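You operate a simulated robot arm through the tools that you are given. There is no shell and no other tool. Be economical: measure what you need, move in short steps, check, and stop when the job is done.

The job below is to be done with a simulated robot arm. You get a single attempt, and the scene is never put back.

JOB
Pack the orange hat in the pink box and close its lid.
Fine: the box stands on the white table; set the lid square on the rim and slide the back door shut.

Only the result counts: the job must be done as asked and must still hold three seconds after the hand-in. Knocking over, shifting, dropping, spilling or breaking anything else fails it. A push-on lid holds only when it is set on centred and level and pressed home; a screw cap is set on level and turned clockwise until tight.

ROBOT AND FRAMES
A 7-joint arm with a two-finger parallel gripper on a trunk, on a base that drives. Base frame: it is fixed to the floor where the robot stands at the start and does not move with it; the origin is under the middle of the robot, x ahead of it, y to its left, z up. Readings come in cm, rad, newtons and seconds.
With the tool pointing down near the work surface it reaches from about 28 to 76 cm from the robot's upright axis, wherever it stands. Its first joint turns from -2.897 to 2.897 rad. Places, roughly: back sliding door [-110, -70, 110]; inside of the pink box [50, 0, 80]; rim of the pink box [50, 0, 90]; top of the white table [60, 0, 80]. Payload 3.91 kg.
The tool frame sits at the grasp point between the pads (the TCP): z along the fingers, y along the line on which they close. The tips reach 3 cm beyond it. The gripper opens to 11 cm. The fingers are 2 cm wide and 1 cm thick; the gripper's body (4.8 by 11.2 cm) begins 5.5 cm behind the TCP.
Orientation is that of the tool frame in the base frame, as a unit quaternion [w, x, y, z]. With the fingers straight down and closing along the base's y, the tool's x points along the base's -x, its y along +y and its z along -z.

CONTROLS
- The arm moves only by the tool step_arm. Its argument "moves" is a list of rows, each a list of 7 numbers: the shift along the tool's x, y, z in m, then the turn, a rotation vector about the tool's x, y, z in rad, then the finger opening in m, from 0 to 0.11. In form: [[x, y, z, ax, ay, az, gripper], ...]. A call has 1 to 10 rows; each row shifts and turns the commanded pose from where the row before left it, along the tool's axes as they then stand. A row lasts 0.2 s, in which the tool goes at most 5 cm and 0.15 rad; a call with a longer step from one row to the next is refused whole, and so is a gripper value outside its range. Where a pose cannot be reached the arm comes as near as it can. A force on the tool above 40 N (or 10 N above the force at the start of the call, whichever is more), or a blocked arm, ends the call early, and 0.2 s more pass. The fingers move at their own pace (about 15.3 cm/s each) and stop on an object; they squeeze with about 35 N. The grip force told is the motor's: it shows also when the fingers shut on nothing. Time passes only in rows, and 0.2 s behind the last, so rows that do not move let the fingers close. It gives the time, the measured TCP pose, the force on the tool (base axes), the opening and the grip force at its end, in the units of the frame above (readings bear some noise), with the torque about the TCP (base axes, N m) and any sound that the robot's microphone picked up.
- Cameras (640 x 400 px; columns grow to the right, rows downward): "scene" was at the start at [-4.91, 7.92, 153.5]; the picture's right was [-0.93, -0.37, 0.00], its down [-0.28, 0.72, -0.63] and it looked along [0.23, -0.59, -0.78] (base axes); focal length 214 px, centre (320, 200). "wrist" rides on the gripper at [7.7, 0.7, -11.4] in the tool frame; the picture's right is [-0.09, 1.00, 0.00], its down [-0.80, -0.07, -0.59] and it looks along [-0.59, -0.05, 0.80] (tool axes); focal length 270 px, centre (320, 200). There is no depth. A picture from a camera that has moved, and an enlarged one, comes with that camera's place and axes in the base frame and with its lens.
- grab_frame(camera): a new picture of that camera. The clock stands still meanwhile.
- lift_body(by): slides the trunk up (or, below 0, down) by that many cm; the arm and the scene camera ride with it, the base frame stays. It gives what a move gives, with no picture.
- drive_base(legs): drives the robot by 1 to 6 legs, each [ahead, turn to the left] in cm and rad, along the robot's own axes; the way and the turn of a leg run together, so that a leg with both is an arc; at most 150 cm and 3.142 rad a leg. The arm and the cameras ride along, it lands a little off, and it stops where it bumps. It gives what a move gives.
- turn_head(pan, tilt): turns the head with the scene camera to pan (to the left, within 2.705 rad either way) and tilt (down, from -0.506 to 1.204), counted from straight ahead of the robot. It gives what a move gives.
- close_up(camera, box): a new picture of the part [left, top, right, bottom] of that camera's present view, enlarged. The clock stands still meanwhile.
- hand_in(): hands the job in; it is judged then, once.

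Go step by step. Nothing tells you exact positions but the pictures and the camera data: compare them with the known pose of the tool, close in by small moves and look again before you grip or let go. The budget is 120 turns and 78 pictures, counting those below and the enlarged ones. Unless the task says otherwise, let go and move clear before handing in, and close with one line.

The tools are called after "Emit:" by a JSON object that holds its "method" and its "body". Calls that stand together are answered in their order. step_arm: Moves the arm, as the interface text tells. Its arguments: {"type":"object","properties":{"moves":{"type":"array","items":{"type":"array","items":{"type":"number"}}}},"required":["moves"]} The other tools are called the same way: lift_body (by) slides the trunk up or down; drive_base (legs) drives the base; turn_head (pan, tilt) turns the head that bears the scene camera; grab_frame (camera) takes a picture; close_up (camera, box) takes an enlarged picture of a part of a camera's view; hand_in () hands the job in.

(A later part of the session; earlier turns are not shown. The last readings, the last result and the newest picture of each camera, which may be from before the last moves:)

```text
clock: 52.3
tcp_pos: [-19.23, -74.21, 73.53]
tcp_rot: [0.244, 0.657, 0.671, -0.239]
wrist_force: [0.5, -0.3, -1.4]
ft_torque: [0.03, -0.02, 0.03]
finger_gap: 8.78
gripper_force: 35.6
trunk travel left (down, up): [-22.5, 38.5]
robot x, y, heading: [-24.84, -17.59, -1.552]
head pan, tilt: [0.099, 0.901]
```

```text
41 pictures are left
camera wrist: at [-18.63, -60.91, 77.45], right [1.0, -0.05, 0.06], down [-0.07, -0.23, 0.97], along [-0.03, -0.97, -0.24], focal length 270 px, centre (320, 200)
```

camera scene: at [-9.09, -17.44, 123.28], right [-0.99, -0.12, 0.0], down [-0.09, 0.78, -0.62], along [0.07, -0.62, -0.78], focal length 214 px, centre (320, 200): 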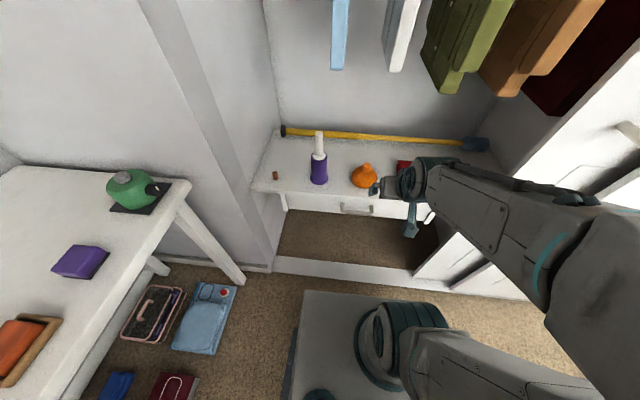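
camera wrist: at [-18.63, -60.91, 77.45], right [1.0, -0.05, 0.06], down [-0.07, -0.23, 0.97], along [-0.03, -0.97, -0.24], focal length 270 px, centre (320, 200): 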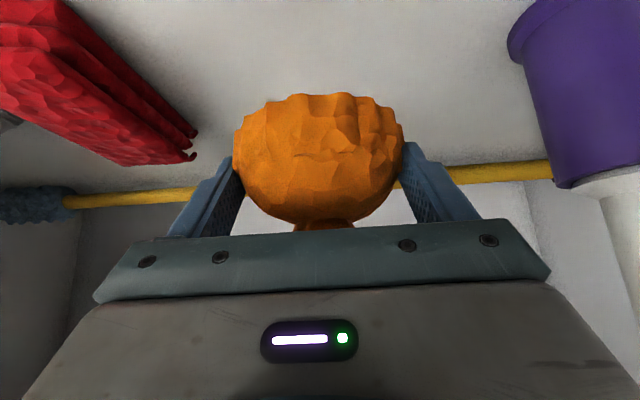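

The hat is held. I retreat along +y out of the closet, then raise the trunk.

Emit:
{"method": "step_arm", "body": {"moves": [[0.036, 0, -0.032, 0, 0, 0, 0.0], [0.036, 0, -0.032, 0, 0, 0, 0.0], [0.036, 0, -0.032, 0, 0, 0, 0.0], [0.034, 0, -0.032, 0, 0, 0, 0.0]]}}

Emit:
{"method": "drive_base", "body": {"legs": [[-18, 0]]}}

Emit:
{"method": "lift_body", "body": {"by": 30}}

Emit:
{"method": "grab_frame", "body": {"camera": "scene"}}

```text
clock: 53.3
tcp_pos: [-18.23, -60.31, 77.24]
tcp_rot: [0.243, 0.658, 0.671, -0.238]
wrist_force: [-0.2, -0.5, -0.8]
ft_torque: [0.03, -0.01, -0.01]
finger_gap: 8.77
gripper_force: 34.9
out of reach, approached as far as the arm can: row 3, 4
trunk travel left (down, up): [-22.5, 38.5]
robot x, y, heading: [-24.83, -18.05, -1.549]
head pan, tilt: [0.099, 0.901]
```

```text
clock: 54.8
tcp_pos: [-18.55, -42.44, 77.18]
tcp_rot: [0.243, 0.658, 0.672, -0.238]
wrist_force: [-1.2, 0.0, -0.5]
ft_torque: [0.03, 0.01, -0.01]
finger_gap: 8.77
gripper_force: 35.3
trunk travel left (down, up): [-22.5, 38.5]
robot x, y, heading: [-25.39, -0.14, -1.551]
head pan, tilt: [0.099, 0.901]
```

```text
clock: 57.8
tcp_pos: [-18.56, -42.45, 107.25]
tcp_rot: [0.243, 0.659, 0.67, -0.239]
wrist_force: [-0.5, -1.1, -0.6]
ft_torque: [0.01, 0.0, -0.05]
finger_gap: 8.77
gripper_force: 35.0
trunk travel left (down, up): [-52.5, 8.5]
robot x, y, heading: [-25.07, -0.03, -1.552]
head pan, tilt: [0.099, 0.901]
```

```text
40 pictures are left
camera scene: at [-9.42, 0.34, 153.42], right [-0.99, -0.12, 0.0], down [-0.09, 0.78, -0.62], along [0.07, -0.62, -0.78], focal length 214 px, centre (320, 200)
```

scene: 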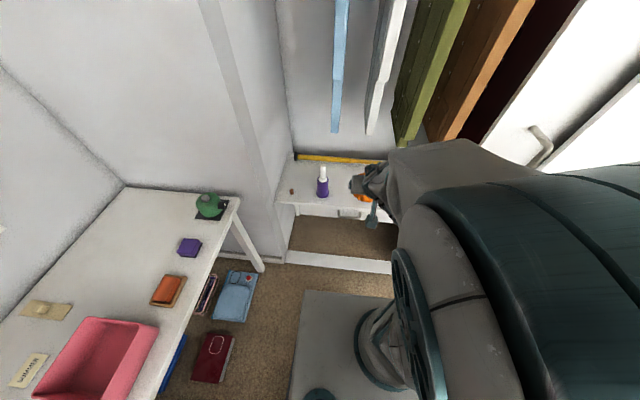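

I turn the tool back to vertical, raise it, then swing the robot back to the table.

Emit:
{"method": "step_arm", "body": {"moves": [[0, 0, -0.02, 0, 0.117, 0, 0.0], [0, 0, -0.02, 0, 0.117, 0, 0.0], [0, 0, -0.03, 0, 0.117, 0, 0.0], [0, 0, -0.03, 0, 0.117, 0, 0.0], [0, 0, -0.03, 0, 0.117, 0, 0.0], [0, 0, -0.03, 0, 0.117, 0, 0.0]]}}

Emit:
{"method": "drive_base", "body": {"legs": [[0, 1.552]]}}

Emit:
{"method": "turn_head", "body": {"pan": -0.1, "tilt": 0.9}}

Emit:
{"method": "grab_frame", "body": {"camera": "scene"}}

Emit:
{"method": "grab_frame", "body": {"camera": "wrist"}}

```text
clock: 59.2
tcp_pos: [-18.51, -36.66, 121.85]
tcp_rot: [-0.003, 0.701, 0.713, 0.002]
wrist_force: [-0.8, -0.3, -0.4]
ft_torque: [0.03, -0.01, -0.01]
finger_gap: 8.76
gripper_force: 34.8
trunk travel left (down, up): [-52.5, 8.5]
robot x, y, heading: [-25.13, 0.02, -1.552]
head pan, tilt: [0.099, 0.901]
```

```text
clock: 63.4
tcp_pos: [11.41, 6.4, 121.86]
tcp_rot: [-0.003, -0.008, 1.0, 0.0]
wrist_force: [0.2, -0.3, -0.1]
ft_torque: [0.03, 0.01, 0.01]
finger_gap: 8.72
gripper_force: 35.1
trunk travel left (down, up): [-52.5, 8.5]
robot x, y, heading: [-25.42, -0.38, 0.016]
head pan, tilt: [0.099, 0.901]
```

```text
clock: 64.2
tcp_pos: [11.53, 6.45, 121.85]
tcp_rot: [-0.003, -0.008, 1.0, 0.0]
wrist_force: [-1.1, 0.8, -0.5]
ft_torque: [-0.02, 0.01, 0.0]
finger_gap: 8.75
gripper_force: 34.8
trunk travel left (down, up): [-52.5, 8.5]
robot x, y, heading: [-25.09, -0.43, 0.017]
head pan, tilt: [-0.099, 0.901]
```

```text
39 pictures are left
camera scene: at [-25.54, 14.19, 153.42], right [-0.08, -1.0, 0.0], down [-0.78, 0.07, -0.62], along [0.62, -0.05, -0.78], focal length 214 px, centre (320, 200)
```

scene: 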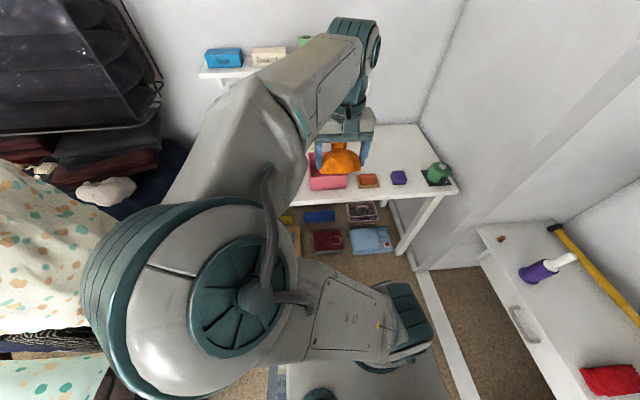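

```text
38 pictures are left
camera wrist: at [3.93, 6.92, 133.49], right [0.07, 1.0, 0.0], down [0.81, -0.06, 0.59], along [0.59, -0.04, -0.81], focal length 270 px, centre (320, 200)
```

wrist: 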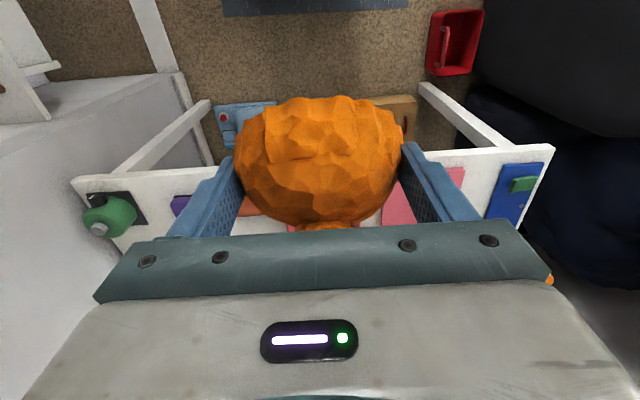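

The hat is still firmly held. I drive back to the table and look into the box.

Emit:
{"method": "drive_base", "body": {"legs": [[25, -0.017]]}}

Emit:
{"method": "turn_head", "body": {"pan": -0.2, "tilt": 0.9}}

Emit:
{"method": "grab_frame", "body": {"camera": "scene"}}

Emit:
{"method": "grab_frame", "body": {"camera": "wrist"}}

```text
clock: 66.0
tcp_pos: [36.57, 5.88, 121.89]
tcp_rot: [-0.003, 0.001, 1.0, 0.001]
wrist_force: [0.6, -0.8, -0.8]
ft_torque: [-0.03, -0.02, -0.03]
finger_gap: 8.7
gripper_force: 34.9
trunk travel left (down, up): [-52.5, 8.5]
robot x, y, heading: [-0.07, 0.09, 0.002]
head pan, tilt: [-0.099, 0.901]
```

```text
clock: 66.7
tcp_pos: [36.69, 5.84, 121.91]
tcp_rot: [-0.003, 0.001, 1.0, 0.0]
wrist_force: [0.3, 0.3, -0.9]
ft_torque: [0.02, 0.03, -0.02]
finger_gap: 8.75
gripper_force: 35.0
trunk travel left (down, up): [-52.5, 8.5]
robot x, y, heading: [-0.45, 0.2, -0.006]
head pan, tilt: [-0.201, 0.901]
```

```text
37 pictures are left
camera scene: at [-0.33, 13.59, 153.42], right [-0.2, -0.98, 0.0], down [-0.77, 0.16, -0.62], along [0.61, -0.13, -0.78], focal length 214 px, centre (320, 200)
```

scene: 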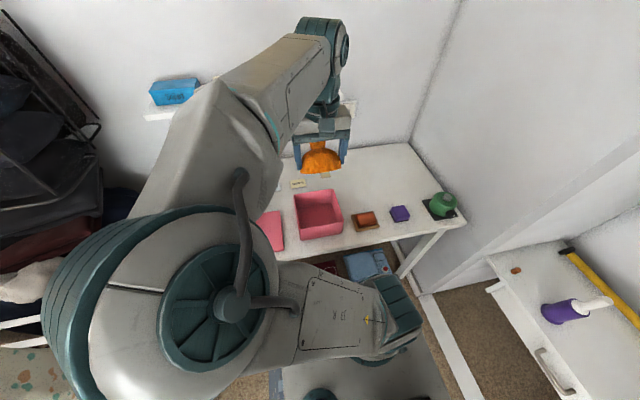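

```text
36 pictures are left
camera wrist: at [29.12, 6.57, 133.49], right [0.09, 1.0, 0.0], down [0.8, -0.07, 0.59], along [0.59, -0.05, -0.81], focal length 270 px, centre (320, 200)
```

wrist: 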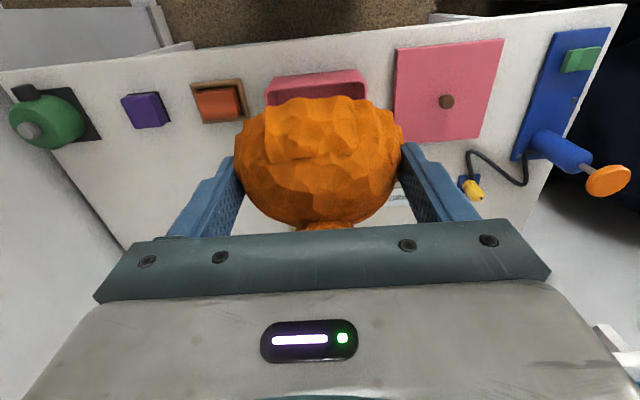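

I move above the box centre (47.8, 4.8), tilt slightly so the hat hangs nearly level, and check the clearance.

Emit:
{"method": "step_arm", "body": {"moves": [[-0.028, -0.003, 0.03, 0, 0, 0, 0.0], [-0.028, -0.003, 0.03, 0, 0, 0, 0.0], [-0.028, -0.003, 0.03, 0, 0, 0, 0.0], [-0.027, -0.002, 0.03, 0, 0, 0, 0.0], [0, 0, 0, 0, -0.15, 0, 0.0], [0, 0, 0, 0, -0.15, 0, 0.0], [0, 0, 0, 0, -0.15, 0, 0.0]]}}

Emit:
{"method": "grab_frame", "body": {"camera": "scene"}}

Emit:
{"method": "grab_frame", "body": {"camera": "wrist"}}

```text
clock: 68.2
tcp_pos: [47.54, 4.73, 109.91]
tcp_rot: [0.222, 0.001, 0.975, -0.001]
wrist_force: [-0.5, 0.6, -1.0]
ft_torque: [0.02, 0.03, 0.01]
finger_gap: 8.75
gripper_force: 35.2
trunk travel left (down, up): [-52.5, 8.5]
robot x, y, heading: [0.09, 0.22, -0.005]
head pan, tilt: [-0.201, 0.901]
```

```text
35 pictures are left
camera scene: at [-0.35, 13.58, 153.42], right [-0.2, -0.98, 0.0], down [-0.77, 0.16, -0.62], along [0.61, -0.13, -0.78], focal length 214 px, centre (320, 200)
```

scene: 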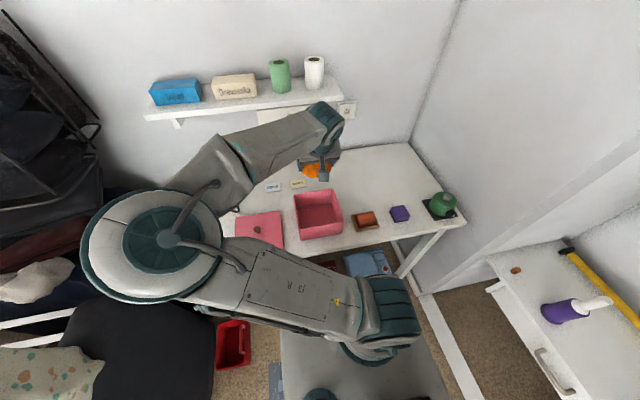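

```text
34 pictures are left
camera wrist: at [35.84, 5.44, 116.99], right [0.08, 1.0, 0.04], down [0.47, -0.07, 0.88], along [0.88, -0.06, -0.47], focal length 270 px, centre (320, 200)
```

wrist: 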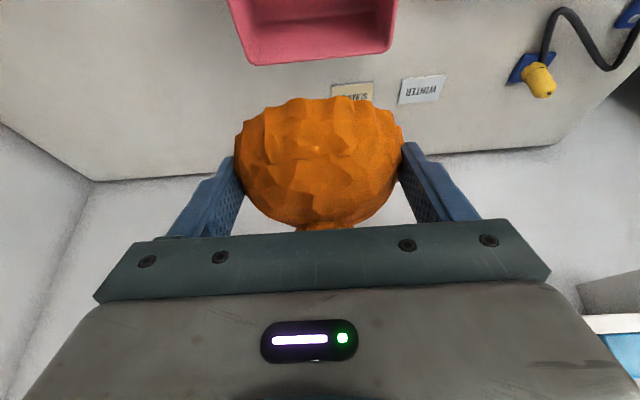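

Clear so far. I descend to about z = 92, straight down.

Emit:
{"method": "step_arm", "body": {"moves": [[0.0156, 0, 0.0325, 0, 0, 0, 0.0], [0.0156, 0, 0.0325, 0, 0, 0, 0.0], [0.0156, 0, 0.0325, 0, 0, 0, 0.0], [0.0156, 0, 0.0325, 0, 0, 0, 0.0], [0.0156, 0, 0.0325, 0, 0, 0, 0.0]]}}

Emit:
{"method": "grab_frame", "body": {"camera": "scene"}}

Emit:
{"method": "grab_frame", "body": {"camera": "wrist"}}

```text
clock: 69.5
tcp_pos: [47.6, 4.7, 91.58]
tcp_rot: [0.22, 0.001, 0.976, -0.001]
wrist_force: [-0.6, -0.3, -0.8]
ft_torque: [-0.04, 0.03, 0.01]
finger_gap: 8.76
gripper_force: 34.9
trunk travel left (down, up): [-52.5, 8.5]
robot x, y, heading: [-0.11, -0.24, 0.001]
head pan, tilt: [-0.201, 0.901]
```

```text
33 pictures are left
camera scene: at [-0.29, 13.6, 153.42], right [-0.2, -0.98, 0.0], down [-0.77, 0.16, -0.62], along [0.61, -0.13, -0.78], focal length 214 px, centre (320, 200)
```

scene: 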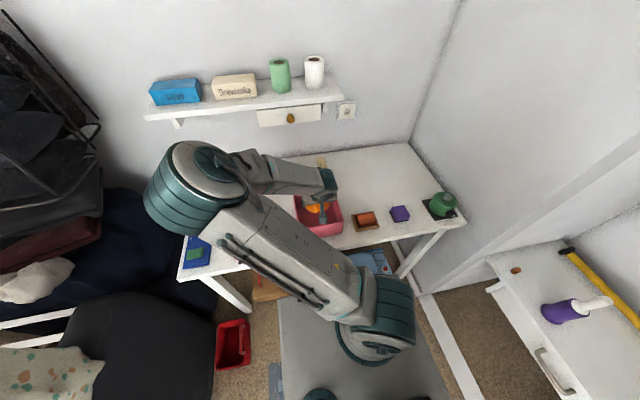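

```text
32 pictures are left
camera wrist: at [35.81, 5.38, 98.84], right [0.08, 1.0, 0.04], down [0.47, -0.07, 0.88], along [0.88, -0.06, -0.47], focal length 270 px, centre (320, 200)
```

wrist: 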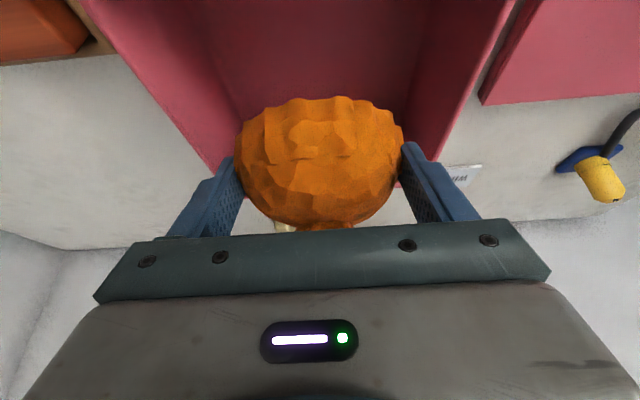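

The elbow has swung over the left of the table near the pump. Before lowering further I check its clearance from another head angle.

Emit:
{"method": "turn_head", "body": {"pan": 1.0, "tilt": 0.8}}

Emit:
{"method": "grab_frame", "body": {"camera": "scene"}}

```text
clock: 70.8
tcp_pos: [47.68, 4.74, 91.76]
tcp_rot: [0.22, 0.0, 0.976, 0.0]
wrist_force: [0.6, -0.3, 0.5]
ft_torque: [0.02, -0.02, 0.01]
finger_gap: 8.71
gripper_force: 35.4
trunk travel left (down, up): [-52.5, 8.5]
robot x, y, heading: [-0.18, -0.27, -0.001]
head pan, tilt: [1.0, 0.799]
```

```text
31 pictures are left
camera scene: at [-3.34, 21.89, 154.21], right [0.84, -0.54, 0.0], down [-0.39, -0.6, -0.7], along [0.38, 0.59, -0.72], focal length 214 px, centre (320, 200)
```

scene: 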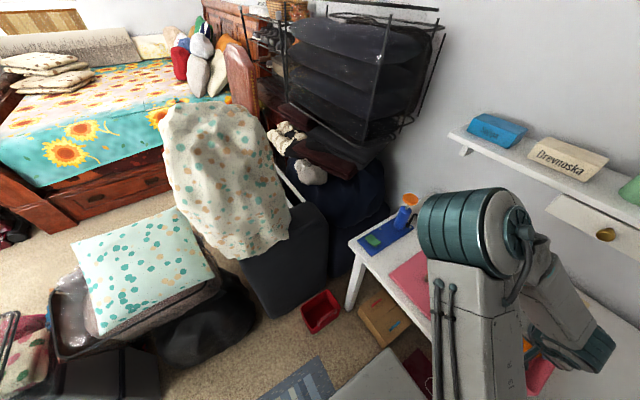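

The elbow is at about (18, 24, 136), well above the pump. I continue lowering the hat into the box.

Emit:
{"method": "step_arm", "body": {"moves": [[0.0086, 0, 0.018, 0, 0, 0, 0.0], [0.0086, 0, 0.018, 0, 0, 0, 0.0], [0.0043, 0, 0.009, 0, 0, 0, 0.0], [0.0022, 0, 0.0045, 0, 0, 0, 0.0], [0.0022, 0, 0.0045, 0, 0, 0, 0.0]]}}

Emit:
{"method": "grab_frame", "body": {"camera": "wrist"}}

```text
clock: 72.0
tcp_pos: [47.68, 4.66, 85.76]
tcp_rot: [0.22, 0.001, 0.976, 0.0]
wrist_force: [-0.5, 0.5, -0.4]
ft_torque: [0.0, 0.02, 0.01]
finger_gap: 8.73
gripper_force: 34.8
trunk travel left (down, up): [-52.5, 8.5]
robot x, y, heading: [0.04, -0.35, -0.002]
head pan, tilt: [1.0, 0.799]
```

```text
30 pictures are left
camera wrist: at [35.82, 5.4, 92.95], right [0.08, 1.0, 0.04], down [0.47, -0.07, 0.88], along [0.88, -0.06, -0.47], focal length 270 px, centre (320, 200)
```

wrist: 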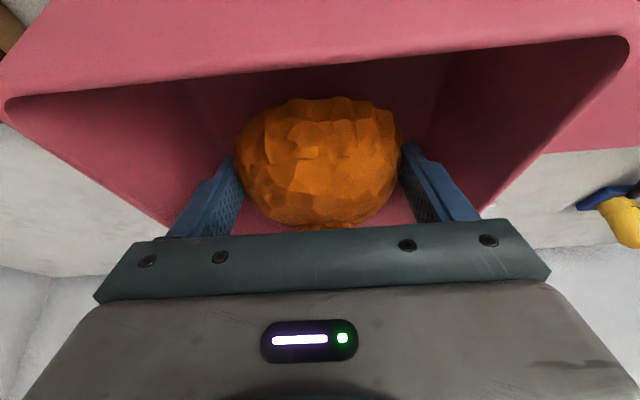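

It's inside the box with no contact yet. I go down in fine steps.

Emit:
{"method": "step_arm", "body": {"moves": [[0.0017, 0, 0.0036, 0, 0, 0, 0.0], [0.0017, 0, 0.0036, 0, 0, 0, 0.0], [0.0017, 0, 0.0036, 0, 0, 0, 0.0], [0.0013, 0, 0.0027, 0, 0, 0, 0.0], [0.0013, 0, 0.0027, 0, 0, 0, 0.0]]}}

```text
clock: 73.2
tcp_pos: [47.47, 4.76, 84.08]
tcp_rot: [0.22, 0.001, 0.975, -0.001]
wrist_force: [0.0, 0.9, 0.1]
ft_torque: [0.01, -0.01, 0.0]
finger_gap: 8.72
gripper_force: 34.9
trunk travel left (down, up): [-52.5, 8.5]
robot x, y, heading: [0.09, 0.27, -0.003]
head pan, tilt: [1.0, 0.799]
```

Emit:
{"method": "step_arm", "body": {"moves": [[0.0013, 0, 0.0027, 0, 0, 0, 0.0], [0.0013, 0, 0.0027, 0, 0, 0, 0.0], [0.0013, 0, 0.0027, 0, 0, 0, 0.0]]}}

Emit:
{"method": "grab_frame", "body": {"camera": "wrist"}}

```text
clock: 74.0
tcp_pos: [47.47, 4.56, 83.11]
tcp_rot: [0.221, 0.002, 0.975, 0.0]
wrist_force: [-0.7, 0.9, 4.7]
ft_torque: [0.0, -0.17, 0.05]
finger_gap: 8.75
gripper_force: 35.2
trunk travel left (down, up): [-52.5, 8.5]
robot x, y, heading: [-0.31, -0.14, -0.004]
head pan, tilt: [1.0, 0.799]
```

```text
29 pictures are left
camera wrist: at [35.81, 5.43, 90.3], right [0.08, 1.0, 0.04], down [0.47, -0.07, 0.88], along [0.88, -0.05, -0.47], focal length 270 px, centre (320, 200)
```

wrist: 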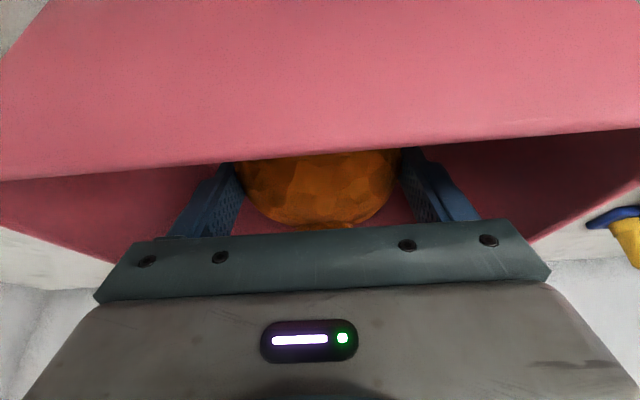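

It touches the floor lightly at 4.7 N. I release and rise straight up.

Emit:
{"method": "step_arm", "body": {"moves": [[0, 0, 0, 0, 0, 0, 0.1], [0, 0, 0, 0, 0, 0, 0.105], [0, 0, 0, 0, 0, 0, 0.105], [-0.0086, 0, -0.018, 0, 0, 0, 0.105], [-0.0156, 0, -0.0325, 0, 0, 0, 0.105], [-0.0156, 0, -0.0325, 0, 0, 0, 0.105], [-0.0156, 0, -0.0325, 0, 0.0, 0, 0.105], [-0.0156, 0, -0.0325, 0, 0.15, 0, 0.105], [0, 0, -0.03, 0, 0.15, 0, 0.105], [0, 0, -0.03, 0, 0.146, 0, 0.105]]}}

Emit:
{"method": "grab_frame", "body": {"camera": "wrist"}}

Emit:
{"method": "turn_head", "body": {"pan": -0.2, "tilt": 0.9}}

Emit:
{"method": "grab_frame", "body": {"camera": "scene"}}

```text
clock: 76.2
tcp_pos: [46.39, 4.65, 105.36]
tcp_rot: [-0.002, 0.002, 1.0, -0.002]
wrist_force: [0.4, -0.5, -0.1]
ft_torque: [-0.01, -0.01, 0.02]
finger_gap: 10.51
gripper_force: 0.1
trunk travel left (down, up): [-52.5, 8.5]
robot x, y, heading: [-0.22, -0.1, -0.001]
head pan, tilt: [1.0, 0.799]
```

```text
28 pictures are left
camera wrist: at [38.74, 5.44, 116.96], right [0.09, 1.0, 0.0], down [0.8, -0.07, 0.59], along [0.59, -0.06, -0.81], focal length 270 px, centre (320, 200)
```

wrist: 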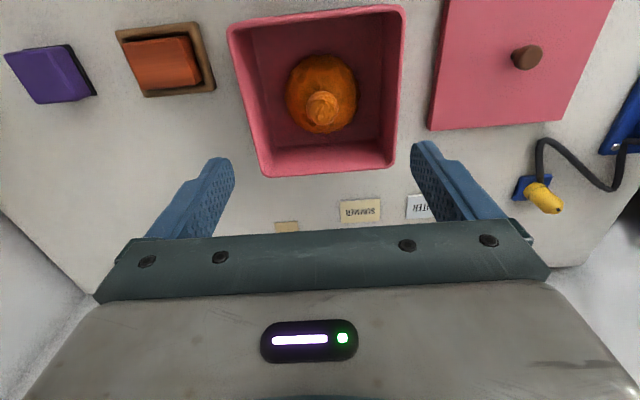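

```text
clock: 77.7
tcp_pos: [46.26, 4.81, 105.26]
tcp_rot: [-0.001, 0.001, 1.0, 0.0]
wrist_force: [-0.1, -0.7, 0.8]
ft_torque: [-0.02, 0.02, -0.04]
finger_gap: 10.52
gripper_force: 0.0
trunk travel left (down, up): [-52.5, 8.5]
robot x, y, heading: [-0.28, 0.23, -0.001]
head pan, tilt: [-0.201, 0.901]
```

```text
27 pictures are left
camera scene: at [-0.33, 13.6, 153.42], right [-0.2, -0.98, 0.0], down [-0.77, 0.16, -0.62], along [0.61, -0.12, -0.78], focal length 214 px, centre (320, 200)
```

scene: 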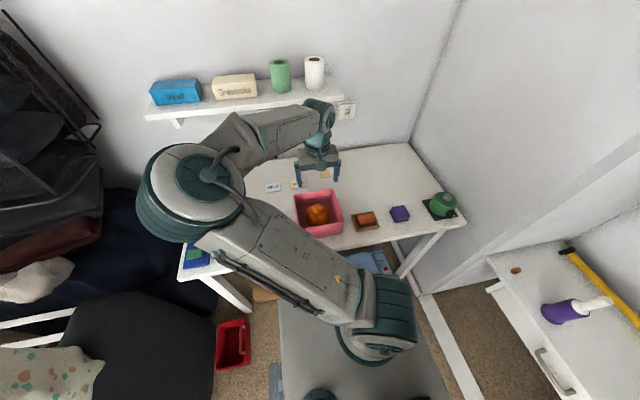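

The hat sits upright in the box, with the pompom below the rim, and the box has not moved. Next I fetch the lid by its knob at (45.85, 28.65).

Emit:
{"method": "step_arm", "body": {"moves": [[0, 0.04, 0, 0, 0, 0, 0.08], [0, 0.04, 0, 0, 0, 0, 0.06], [0, 0.04, 0, 0, 0, 0, 0.06], [0, 0.04, 0, 0, 0, 0, 0.06], [0, 0.04, 0.03, 0, 0, 0, 0.06], [0.004, 0.038, 0.03, 0, 0, 0, 0.06], [0, 0, 0.03, 0, 0, 0, 0.06]]}}

Emit:
{"method": "grab_frame", "body": {"camera": "wrist"}}

Emit:
{"method": "grab_frame", "body": {"camera": "scene"}}

```text
clock: 79.2
tcp_pos: [46.03, 28.56, 96.47]
tcp_rot: [-0.001, 0.002, 1.0, 0.001]
wrist_force: [0.1, 0.6, 0.2]
ft_torque: [0.01, -0.03, -0.02]
finger_gap: 5.98
gripper_force: 0.1
trunk travel left (down, up): [-52.5, 8.5]
robot x, y, heading: [-0.03, 0.61, -0.001]
head pan, tilt: [-0.201, 0.901]
```

```text
26 pictures are left
camera wrist: at [38.45, 29.27, 108.04], right [0.09, 1.0, 0.0], down [0.8, -0.07, 0.59], along [0.59, -0.05, -0.81], focal length 270 px, centre (320, 200)
```

wrist: 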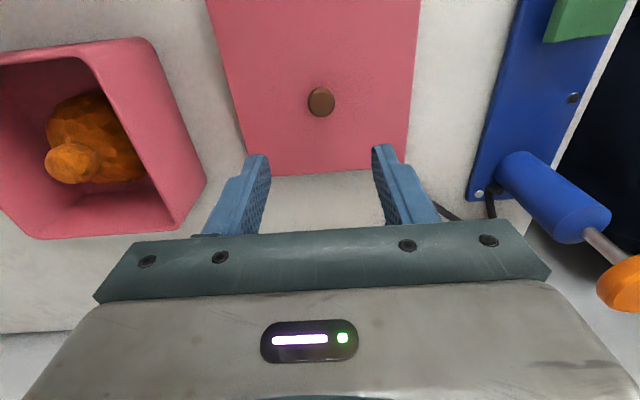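

```text
25 pictures are left
camera scene: at [-0.32, 13.61, 153.42], right [-0.2, -0.98, 0.0], down [-0.77, 0.16, -0.62], along [0.61, -0.13, -0.78], focal length 214 px, centre (320, 200)
```

scene: 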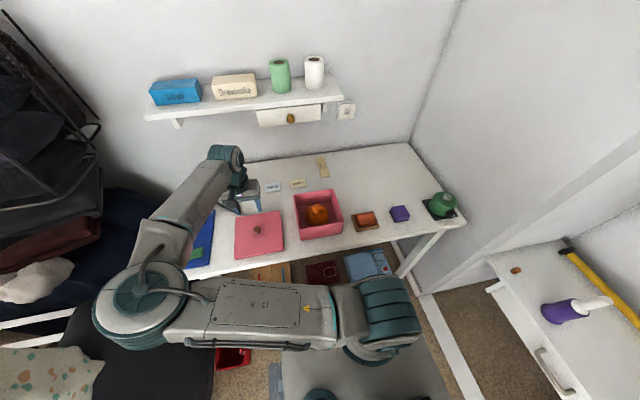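

The knob is confirmed at (45.9, 28.8). I descend to z ≈ 84.3 and grip.

Emit:
{"method": "step_arm", "body": {"moves": [[0.0015, 0.001, 0.04, 0, 0, 0, 0.06], [0, 0, 0.04, 0, 0, 0, 0.06], [0, 0, 0.03, 0, 0, 0, 0.06], [0, 0, 0.011, 0, 0, 0, 0.06]]}}

Emit:
{"method": "grab_frame", "body": {"camera": "wrist"}}

```text
clock: 80.2
tcp_pos: [45.84, 28.75, 84.18]
tcp_rot: [-0.001, 0.001, 1.0, 0.0]
wrist_force: [0.0, -0.6, -0.5]
ft_torque: [0.02, -0.02, 0.02]
finger_gap: 5.98
gripper_force: 0.0
trunk travel left (down, up): [-52.5, 8.5]
robot x, y, heading: [0.09, 0.24, -0.002]
head pan, tilt: [-0.201, 0.901]
```

```text
24 pictures are left
camera wrist: at [38.28, 29.37, 95.82], right [0.09, 1.0, 0.0], down [0.8, -0.07, 0.59], along [0.59, -0.05, -0.81], focal length 270 px, centre (320, 200)
```

wrist: 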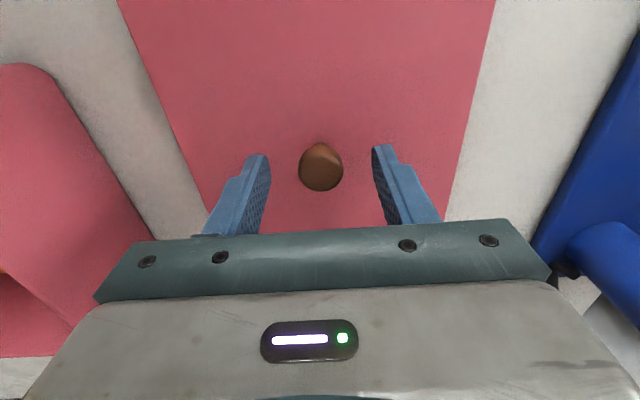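

This matches the first grasp exactly. I close, lift, and carry it over the box.

Emit:
{"method": "step_arm", "body": {"moves": [[0, 0, 0, 0, 0, 0, 0.0], [0, 0, 0, 0, 0, 0, 0.0], [0, 0, 0, 0, 0, 0, 0.0], [0, 0, -0.02, 0, 0, 0, 0.0], [0, 0, -0.04, 0, 0, 0, 0.0], [0, 0, -0.04, 0, 0, 0, 0.0], [0, 0, -0.04, 0, 0, 0, 0.0], [0, 0, -0.04, 0, 0, 0, 0.0]]}}

Emit:
{"method": "step_arm", "body": {"moves": [[-0.004, -0.04, 0, 0, 0, 0, 0.0], [-0.004, -0.04, 0, 0, 0, 0, 0.0], [-0.003, -0.04, 0, 0, 0, 0, 0.0], [-0.003, -0.04, 0, 0, 0, 0, 0.0], [-0.003, -0.04, 0, 0, 0, 0, 0.0], [-0.003, -0.039, 0, 0, 0, 0, 0.0], [0, 0, 0, 0, 0, 0, 0.0]]}}

Emit:
{"method": "grab_frame", "body": {"camera": "wrist"}}

Emit:
{"method": "close_up", "body": {"camera": "scene", "box": [230, 140, 410, 260]}}

```text
clock: 82.0
tcp_pos: [45.91, 28.53, 102.12]
tcp_rot: [-0.002, 0.001, 1.0, 0.0]
wrist_force: [0.9, -0.2, 0.5]
ft_torque: [-0.06, 0.03, 0.01]
finger_gap: 2.51
gripper_force: 35.0
trunk travel left (down, up): [-52.5, 8.5]
robot x, y, heading: [-0.41, 0.03, -0.002]
head pan, tilt: [-0.201, 0.901]
```

```text
clock: 83.7
tcp_pos: [47.75, 4.73, 102.11]
tcp_rot: [-0.001, 0.001, 1.0, 0.0]
wrist_force: [0.6, 0.4, -0.5]
ft_torque: [-0.02, 0.01, 0.01]
finger_gap: 2.48
gripper_force: 35.3
trunk travel left (down, up): [-52.5, 8.5]
robot x, y, heading: [0.02, 0.07, -0.002]
head pan, tilt: [-0.201, 0.901]
```

```text
23 pictures are left
camera wrist: at [40.23, 5.4, 113.72], right [0.09, 1.0, 0.0], down [0.8, -0.07, 0.59], along [0.59, -0.05, -0.81], focal length 270 px, centre (320, 200)
```

wrist: 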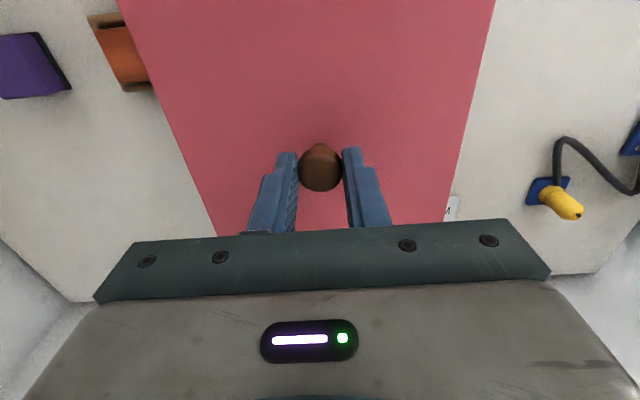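

```text
3.33 times, centred on (320, 200) of scene
camera zoom: at [-0.33, 13.59, 153.42], right [-0.2, -0.98, 0.0], down [-0.77, 0.16, -0.62], along [0.61, -0.13, -0.78], focal length 715 px, centre (320, 200)
```

zoom: 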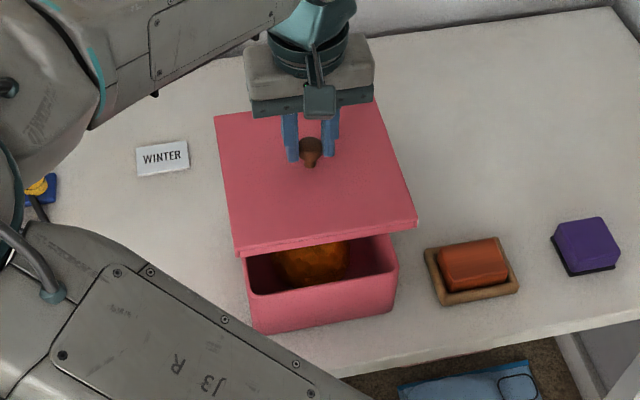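

The lid is level and lined up over the box. I descend to z ≈ 93, then fine steps to contact at ≈ 92.

Emit:
{"method": "step_arm", "body": {"moves": [[-0.001, 0.001, 0.03, 0, 0, 0, 0.0], [0, 0, 0.03, 0, 0, 0, 0.0], [0, 0, 0.02, 0, 0, 0, 0.0], [0, 0, 0.01, 0, 0, 0, 0.0], [0, 0, 0.003, 0, 0, 0, 0.0], [0, 0, 0.003, 0, 0, 0, 0.0], [0, 0, 0.003, 0, 0, 0, 0.0], [0, 0, 0.003, 0, 0, 0, 0.0]]}}

Emit:
{"method": "close_up", "body": {"camera": "scene", "box": [260, 160, 380, 240]}}

```text
clock: 85.5
tcp_pos: [47.86, 4.87, 92.02]
tcp_rot: [-0.001, 0.002, 1.0, 0.0]
wrist_force: [0.1, 0.8, 1.7]
ft_torque: [0.05, 0.07, -0.03]
finger_gap: 2.5
gripper_force: 34.9
trunk travel left (down, up): [-52.5, 8.5]
robot x, y, heading: [0.1, 0.17, -0.003]
head pan, tilt: [-0.201, 0.901]
```

```text
5.00 times, centred on (320, 200) of scene
camera zoom: at [-0.34, 13.59, 153.43], right [-0.2, -0.98, 0.0], down [-0.77, 0.16, -0.62], along [0.61, -0.13, -0.78], focal length 1072 px, centre (320, 200)
```

zoom: 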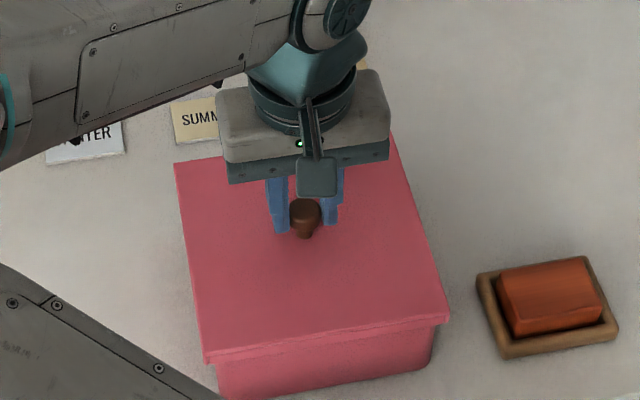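

Contact at the original height. I press gently to seat it.

Emit:
{"method": "step_arm", "body": {"moves": [[0, 0, 0.003, 0, 0, 0, 0.0], [0, 0, 0.003, 0, 0, 0, 0.0], [0, 0, 0.003, 0, 0, 0, 0.0], [0, 0, 0.003, 0, 0, 0, 0.0]]}}

```text
clock: 86.5
tcp_pos: [47.86, 4.83, 90.96]
tcp_rot: [0.001, 0.001, 1.0, -0.001]
wrist_force: [2.9, 2.4, 36.6]
ft_torque: [-0.01, 0.15, 0.0]
finger_gap: 2.49
gripper_force: 35.4
trunk travel left (down, up): [-52.5, 8.5]
robot x, y, heading: [-0.03, -0.05, -0.004]
head pan, tilt: [-0.201, 0.901]
```

It went about 1 cm further down under 37 N. I ease off, release, rise, and check how the lid sits.

Emit:
{"method": "step_arm", "body": {"moves": [[0, 0, -0.002, 0, 0, 0, 0.0], [0, 0, 0, 0, 0, 0, 0.04], [0, 0, 0, 0, 0, 0, 0.06], [0, 0, -0.02, 0, 0, 0, 0.06], [0, 0, -0.04, 0, 0, 0, 0.06], [0, 0, -0.05, 0, 0, 0, 0.06], [0.0, 0, -0.05, 0, 0, 0, 0.06], [0.0, 0, -0.05, 0, 0, 0, 0.06]]}}

Emit:
{"method": "grab_frame", "body": {"camera": "wrist"}}

Emit:
{"method": "close_up", "body": {"camera": "scene", "box": [260, 160, 380, 240]}}

```text
clock: 88.2
tcp_pos: [47.88, 4.83, 112.25]
tcp_rot: [-0.001, 0.001, 1.0, -0.001]
wrist_force: [-0.8, 0.6, -0.1]
ft_torque: [0.04, -0.01, -0.03]
finger_gap: 5.99
gripper_force: 0.0
trunk travel left (down, up): [-52.5, 8.5]
robot x, y, heading: [-0.06, 0.14, 0.002]
head pan, tilt: [-0.201, 0.901]
```

```text
20 pictures are left
camera wrist: at [40.26, 5.51, 123.82], right [0.09, 1.0, 0.0], down [0.8, -0.07, 0.59], along [0.59, -0.05, -0.81], focal length 270 px, centre (320, 200)
```

wrist: 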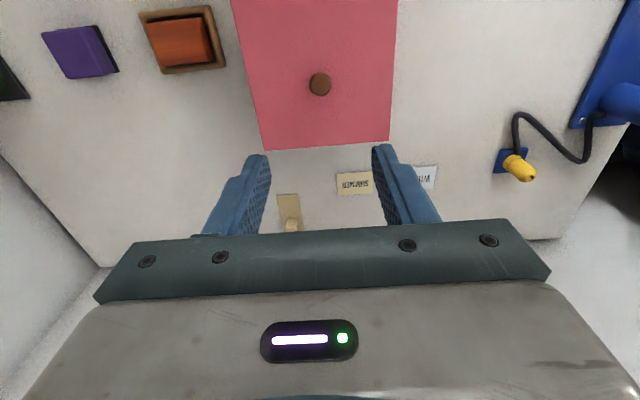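

```text
5.00 times, centred on (320, 200) of scene
camera zoom: at [-0.35, 13.57, 153.42], right [-0.2, -0.98, 0.0], down [-0.77, 0.16, -0.62], along [0.61, -0.13, -0.78], focal length 1072 px, centre (320, 200)
```

zoom: 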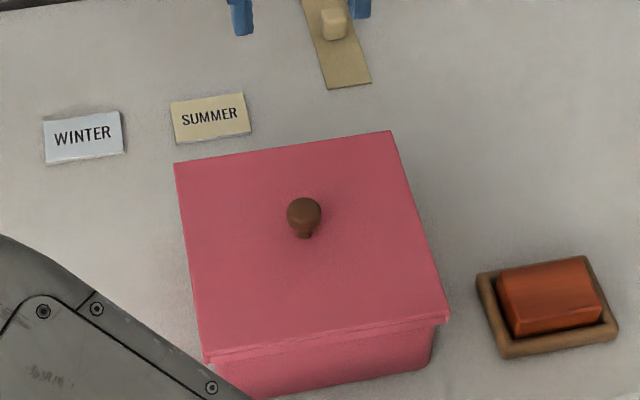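

The lid sits square on the rim, just as it was originally. Next is the back door. I fold the arm, back off, face the closet and look at the door handle.

Emit:
{"method": "step_arm", "body": {"moves": [[0.027, -0.01, -0.02, 0, 0, 0, 0.06], [0.027, -0.01, -0.02, 0, 0, 0, 0.06], [0.027, -0.01, -0.02, 0, 0, 0, 0.06], [0.027, -0.01, -0.02, 0, 0, 0, 0.06], [0.027, -0.01, -0.01, 0, 0, 0, 0.06]]}}

Emit:
{"method": "drive_base", "body": {"legs": [[-22, 0], [0, -1.571]]}}

Emit:
{"method": "turn_head", "body": {"pan": -0.5, "tilt": 0.6}}

Emit:
{"method": "grab_frame", "body": {"camera": "scene"}}

Emit:
{"method": "grab_frame", "body": {"camera": "wrist"}}

```text
clock: 89.5
tcp_pos: [34.18, -0.19, 121.07]
tcp_rot: [0.0, 0.001, 1.0, 0.0]
wrist_force: [0.6, 1.2, 0.3]
ft_torque: [0.01, 0.0, 0.02]
finger_gap: 5.99
gripper_force: 0.0
trunk travel left (down, up): [-52.5, 8.5]
robot x, y, heading: [-0.0, 0.35, -0.008]
head pan, tilt: [-0.201, 0.901]
```

```text
clock: 95.0
tcp_pos: [-22.68, -34.22, 121.13]
tcp_rot: [-0.001, 0.712, 0.702, 0.001]
wrist_force: [0.3, -0.8, -0.2]
ft_torque: [0.0, -0.04, -0.01]
finger_gap: 6.01
gripper_force: 0.1
trunk travel left (down, up): [-52.5, 8.5]
robot x, y, heading: [-22.39, 0.32, -1.578]
head pan, tilt: [-0.201, 0.901]
```

```text
clock: 95.8
tcp_pos: [-22.76, -34.33, 121.19]
tcp_rot: [0.0, 0.712, 0.703, 0.001]
wrist_force: [0.1, -0.4, 0.2]
ft_torque: [-0.01, 0.01, -0.01]
finger_gap: 5.98
gripper_force: 0.1
trunk travel left (down, up): [-52.5, 8.5]
robot x, y, heading: [-22.08, -0.12, -1.581]
head pan, tilt: [-0.499, 0.6]
```

```text
18 pictures are left
camera scene: at [-11.39, -0.15, 155.89], right [-0.87, 0.49, 0.0], down [0.28, 0.49, -0.82], along [-0.4, -0.72, -0.57], focal length 214 px, centre (320, 200)
```

scene: 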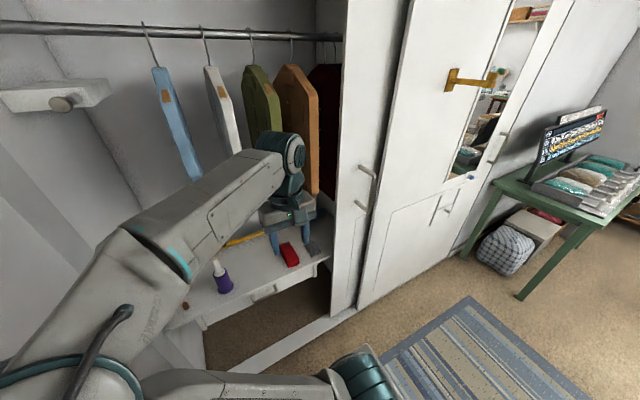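

```text
17 pictures are left
camera wrist: at [-21.82, -26.61, 132.71], right [0.99, -0.1, 0.0], down [-0.08, -0.8, 0.59], along [-0.06, -0.59, -0.81], focal length 270 px, centre (320, 200)
```

wrist: 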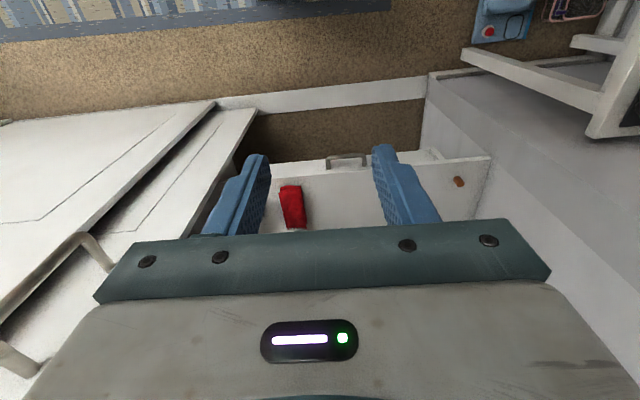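

I take a close-up of the handle.

Emit:
{"method": "close_up", "body": {"camera": "scene", "box": [310, 130, 430, 240]}}

```text
3.64 times, centred on (370, 185) of scene
camera zoom: at [-11.39, -0.15, 155.89], right [-0.87, 0.49, 0.0], down [0.28, 0.49, -0.82], along [-0.4, -0.72, -0.57], focal length 780 px, centre (138, 254)
```

zoom: 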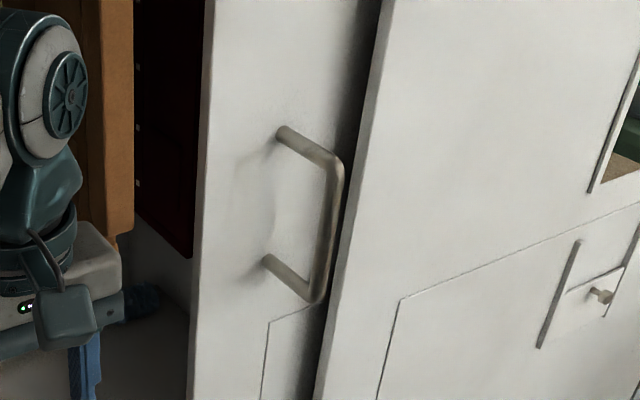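

The handle bar runs vertically at about (-70, -58.5), from z ≈ 95 to 113. The door's leading edge is at about x = -57 and the jamb at x ≈ 23. I'll move closer and bring the gripper high beside the bar.

Emit:
{"method": "drive_base", "body": {"legs": [[12, 0]]}}

Emit:
{"method": "step_arm", "body": {"moves": [[0.0, -0.045, -0.01, 0, 0, 0, 0.06], [0.0, -0.045, -0.01, 0, 0, 0, 0.06], [0.0, -0.045, 0, 0, 0, 0, 0.06], [0.0, -0.045, 0, 0, 0, 0, 0.06], [0.0, -0.045, 0, 0, 0, 0, 0.06], [0.0, -0.045, 0, 0, 0, 0, 0.06], [0.0, -0.045, 0, 0, 0, 0, 0.06], [-0.02, -0.045, 0, 0, 0, 0, 0.06], [-0.02, -0.045, 0, 0, 0, 0, 0.06], [-0.02, -0.03, 0, 0, 0, 0, 0.06]]}}

Emit:
{"method": "grab_frame", "body": {"camera": "wrist"}}

Emit:
{"method": "close_up", "body": {"camera": "scene", "box": [270, 80, 450, 240]}}

```text
clock: 97.0
tcp_pos: [-22.77, -46.39, 121.03]
tcp_rot: [-0.001, 0.711, 0.703, 0.001]
wrist_force: [0.1, -0.2, 0.1]
ft_torque: [0.05, -0.01, 0.0]
finger_gap: 5.98
gripper_force: 0.1
trunk travel left (down, up): [-52.5, 8.5]
robot x, y, heading: [-22.35, -12.02, -1.583]
head pan, tilt: [-0.499, 0.6]
```

```text
clock: 99.2
tcp_pos: [-54.48, -46.02, 123.0]
tcp_rot: [-0.001, 0.71, 0.704, 0.001]
wrist_force: [0.6, -0.1, 0.4]
ft_torque: [0.02, 0.02, 0.02]
finger_gap: 6.02
gripper_force: 0.1
out of reach, approached as far as the arm can: row 8, 9, 10
trunk travel left (down, up): [-52.5, 8.5]
robot x, y, heading: [-22.15, -12.02, -1.584]
head pan, tilt: [-0.499, 0.6]
```

```text
15 pictures are left
camera wrist: at [-53.58, -38.37, 134.64], right [1.0, -0.1, 0.0], down [-0.08, -0.8, 0.59], along [-0.06, -0.59, -0.81], focal length 270 px, centre (320, 200)
```

wrist: 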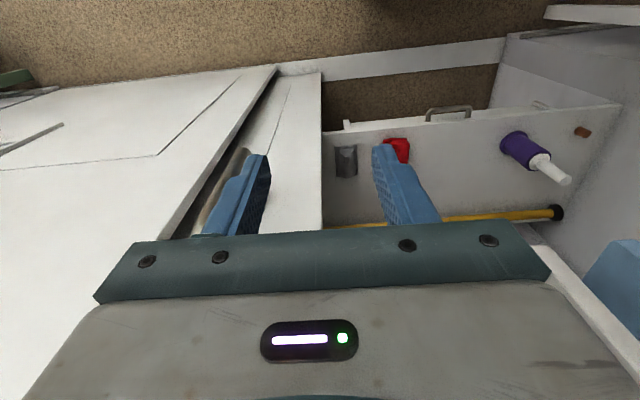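

```text
2.50 times, centred on (360, 160) of scene
camera zoom: at [-11.57, -12.19, 155.9], right [-0.87, 0.49, 0.0], down [0.28, 0.49, -0.82], along [-0.4, -0.72, -0.57], focal length 536 px, centre (220, 300)
```

zoom: 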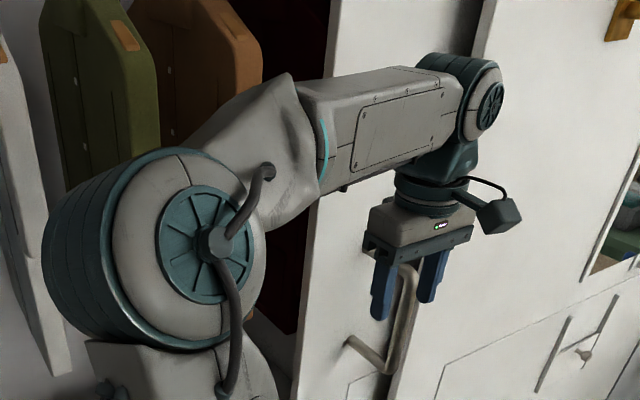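

At this height the arm cannot reach far enough sideways. Instead I'll face along +x beside the doors, straddle the bar with the fingers, and drive the door shut. First I pull the arm in, turn and back up.

Emit:
{"method": "step_arm", "body": {"moves": [[0.013, 0.04, 0, 0, 0, 0, 0.06], [0.013, 0.04, 0, 0, 0, 0, 0.06], [0.013, 0.04, 0, 0, 0, 0, 0.06], [0.013, 0.04, 0, 0, 0, 0, 0.06], [0.013, 0.04, 0, 0, 0, 0, 0.06], [0.013, 0.04, 0, 0, 0, 0, 0.06], [0.013, 0.04, 0, 0, 0, 0, 0.06]]}}

Emit:
{"method": "drive_base", "body": {"legs": [[0, 1.583], [-63, 0]]}}

Emit:
{"method": "turn_head", "body": {"pan": -1.2, "tilt": 0.7}}

Emit:
{"method": "grab_frame", "body": {"camera": "scene"}}

```text
clock: 100.8
tcp_pos: [-26.02, -37.05, 123.15]
tcp_rot: [-0.001, 0.712, 0.703, 0.001]
wrist_force: [-1.1, -0.1, 0.9]
ft_torque: [0.0, 0.01, -0.03]
finger_gap: 6.01
gripper_force: 0.1
trunk travel left (down, up): [-52.5, 8.5]
robot x, y, heading: [-22.08, -11.74, -1.582]
head pan, tilt: [-0.499, 0.6]
```

```text
clock: 108.2
tcp_pos: [-60.18, -15.21, 123.12]
tcp_rot: [-0.001, 0.005, 1.0, 0.0]
wrist_force: [-0.8, 0.0, 0.0]
ft_torque: [-0.02, -0.02, -0.02]
finger_gap: 5.97
gripper_force: 0.1
trunk travel left (down, up): [-52.5, 8.5]
robot x, y, heading: [-85.3, -11.14, -0.01]
head pan, tilt: [-0.499, 0.6]
```

```text
clock: 109.3
tcp_pos: [-60.22, -15.1, 123.12]
tcp_rot: [-0.001, 0.005, 1.0, 0.0]
wrist_force: [0.6, -0.4, -0.3]
ft_torque: [0.02, -0.01, 0.02]
finger_gap: 6.0
gripper_force: 0.0
trunk travel left (down, up): [-52.5, 8.5]
robot x, y, heading: [-85.59, -11.55, -0.012]
head pan, tilt: [-1.201, 0.7]
```

```text
13 pictures are left
camera scene: at [-89.96, -4.17, 155.04], right [-0.94, -0.35, 0.0], down [-0.23, 0.6, -0.77], along [0.27, -0.72, -0.64], focal length 214 px, centre (320, 200)
```

scene: 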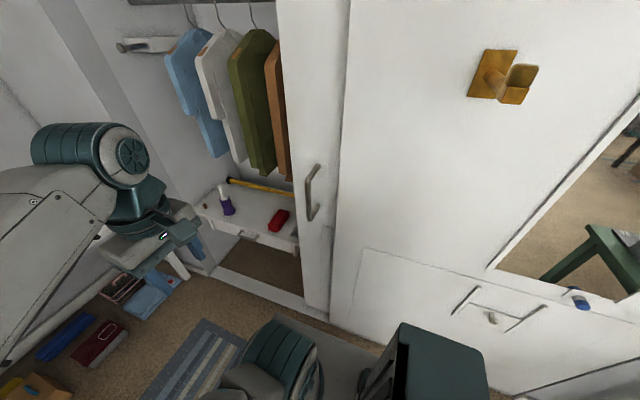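

I take a close-up of the handle from this side to fix its position.

Emit:
{"method": "close_up", "body": {"camera": "scene", "box": [270, 140, 360, 240]}}

```text
4.00 times, centred on (315, 190) of scene
camera zoom: at [-89.96, -4.17, 155.04], right [-0.94, -0.35, 0.0], down [-0.23, 0.6, -0.77], along [0.27, -0.72, -0.64], focal length 858 px, centre (340, 240)
```

zoom: 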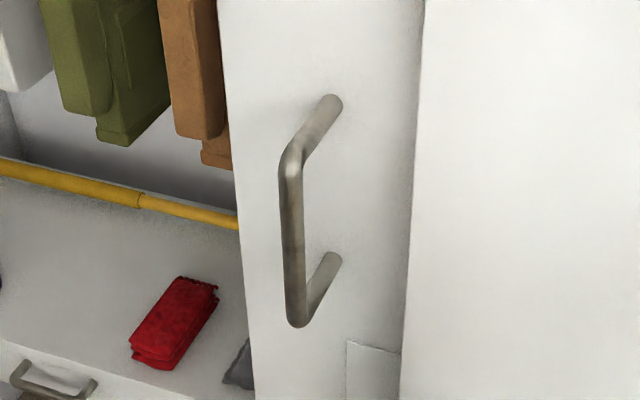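

The bar is at about (-66.7, -55.2), from z ≈ 98 to 116.5, and the door face is at y ≈ -65. I yaw the gripper 90° so it closes along x, then approach at height.

Emit:
{"method": "step_arm", "body": {"moves": [[0, 0, 0, 0, 0, 0.15, 0.06], [0, 0, 0, 0, 0, 0.15, 0.06], [0, 0, 0, 0, 0, 0.15, 0.06], [0, 0, 0, 0, 0, 0.15, 0.06], [0, 0, 0, 0, 0, 0.15, 0.06], [0, 0, 0, 0, 0, 0.15, 0.06], [0, 0, 0, 0, 0, 0.15, 0.06], [0, 0, 0, 0, 0, 0.15, 0.06], [0, 0, 0, 0, 0, 0.15, 0.06], [0, 0, 0, 0, 0, 0.15, 0.06]]}}

Emit:
{"method": "step_arm", "body": {"moves": [[0, 0, 0, 0, 0, 0.07, 0.06], [-0.04, -0.01, 0, 0, 0, 0, 0.06], [-0.04, -0.01, -0.005, 0, 0, 0, 0.06], [-0.04, -0.015, -0.005, 0, 0, 0, 0.06], [-0.04, -0.015, 0, 0, 0, 0, 0.06], [-0.04, -0.015, 0, 0, 0, 0, 0.06]]}}

Emit:
{"method": "grab_frame", "body": {"camera": "wrist"}}

```text
clock: 111.5
tcp_pos: [-60.15, -15.05, 123.22]
tcp_rot: [-0.001, 0.687, 0.727, 0.0]
wrist_force: [-0.5, -0.1, 0.5]
ft_torque: [-0.01, 0.0, 0.03]
finger_gap: 6.03
gripper_force: 0.1
trunk travel left (down, up): [-52.5, 8.5]
robot x, y, heading: [-85.69, -10.99, -0.011]
head pan, tilt: [-1.201, 0.7]
```

```text
clock: 112.9
tcp_pos: [-67.04, -35.62, 124.17]
tcp_rot: [0.0, 0.711, 0.703, 0.0]
wrist_force: [0.6, 0.0, 0.0]
ft_torque: [-0.02, -0.01, -0.01]
finger_gap: 6.03
gripper_force: 0.1
out of reach, approached as far as the arm can: row 1
trunk travel left (down, up): [-52.5, 8.5]
robot x, y, heading: [-85.55, -11.24, -0.009]
head pan, tilt: [-1.201, 0.7]
```

```text
11 pictures are left
camera wrist: at [-66.13, -27.92, 135.65], right [1.0, -0.1, 0.0], down [-0.08, -0.8, 0.59], along [-0.06, -0.59, -0.8], focal length 270 px, centre (320, 200)
```

wrist: 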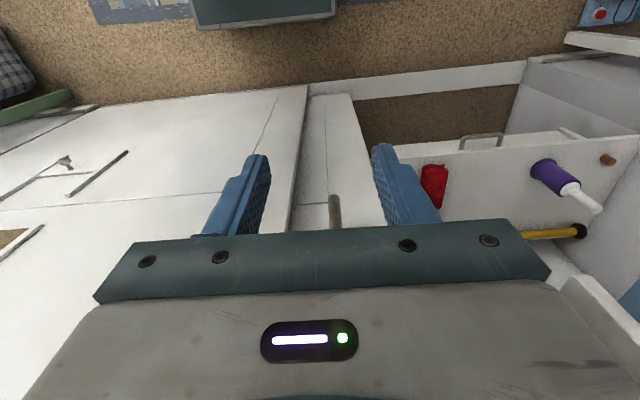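

The bar is confirmed at about (-66.5, -55.8). I move over it at height, then straddle it from above.

Emit:
{"method": "step_arm", "body": {"moves": [[-0.04, 0.002, 0, 0, 0, 0, 0.06], [-0.04, 0.002, 0, 0, 0, 0, 0.06], [-0.04, 0.002, 0, 0, 0, 0, 0.06], [-0.04, 0.001, 0, 0, 0, 0, 0.06], [-0.035, 0, 0, 0, 0, 0, 0.06]]}}

Emit:
{"method": "grab_frame", "body": {"camera": "wrist"}}

Emit:
{"method": "close_up", "body": {"camera": "scene", "box": [240, 100, 400, 230]}}

```text
clock: 114.1
tcp_pos: [-68.17, -46.09, 123.75]
tcp_rot: [0.0, 0.71, 0.704, -0.002]
wrist_force: [-0.7, 0.5, -0.7]
ft_torque: [-0.01, 0.02, -0.02]
finger_gap: 6.0
gripper_force: 0.1
out of reach, approached as far as the arm can: row 3, 4, 5
trunk travel left (down, up): [-52.5, 8.5]
robot x, y, heading: [-85.8, -11.44, -0.017]
head pan, tilt: [-1.201, 0.7]
```

```text
10 pictures are left
camera wrist: at [-67.33, -38.33, 135.25], right [1.0, -0.1, 0.0], down [-0.08, -0.8, 0.6], along [-0.06, -0.59, -0.8], focal length 270 px, centre (320, 200)
```

wrist: 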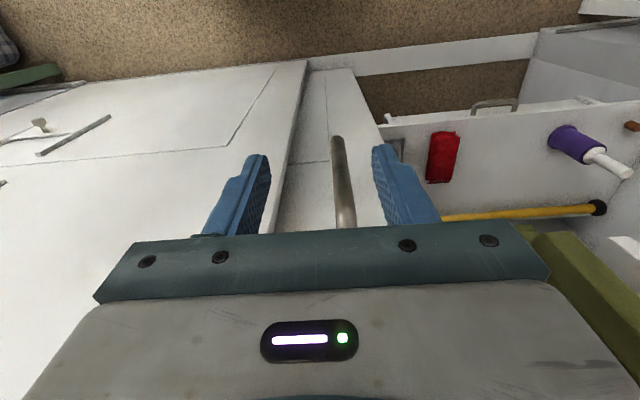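

```text
3.08 times, centred on (320, 165) of scene
camera zoom: at [-89.96, -4.14, 155.04], right [-0.94, -0.35, 0.0], down [-0.23, 0.6, -0.77], along [0.27, -0.72, -0.64], focal length 660 px, centre (320, 308)
```

zoom: 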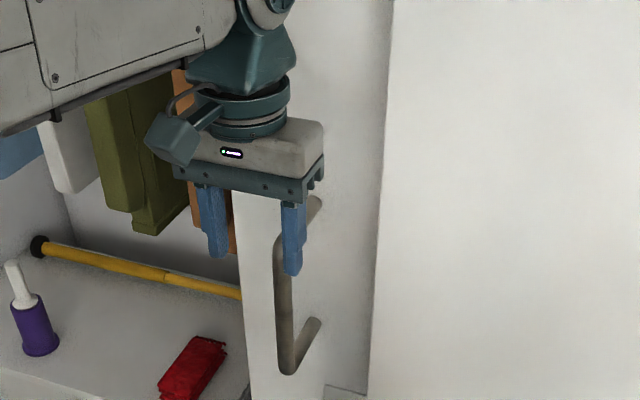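

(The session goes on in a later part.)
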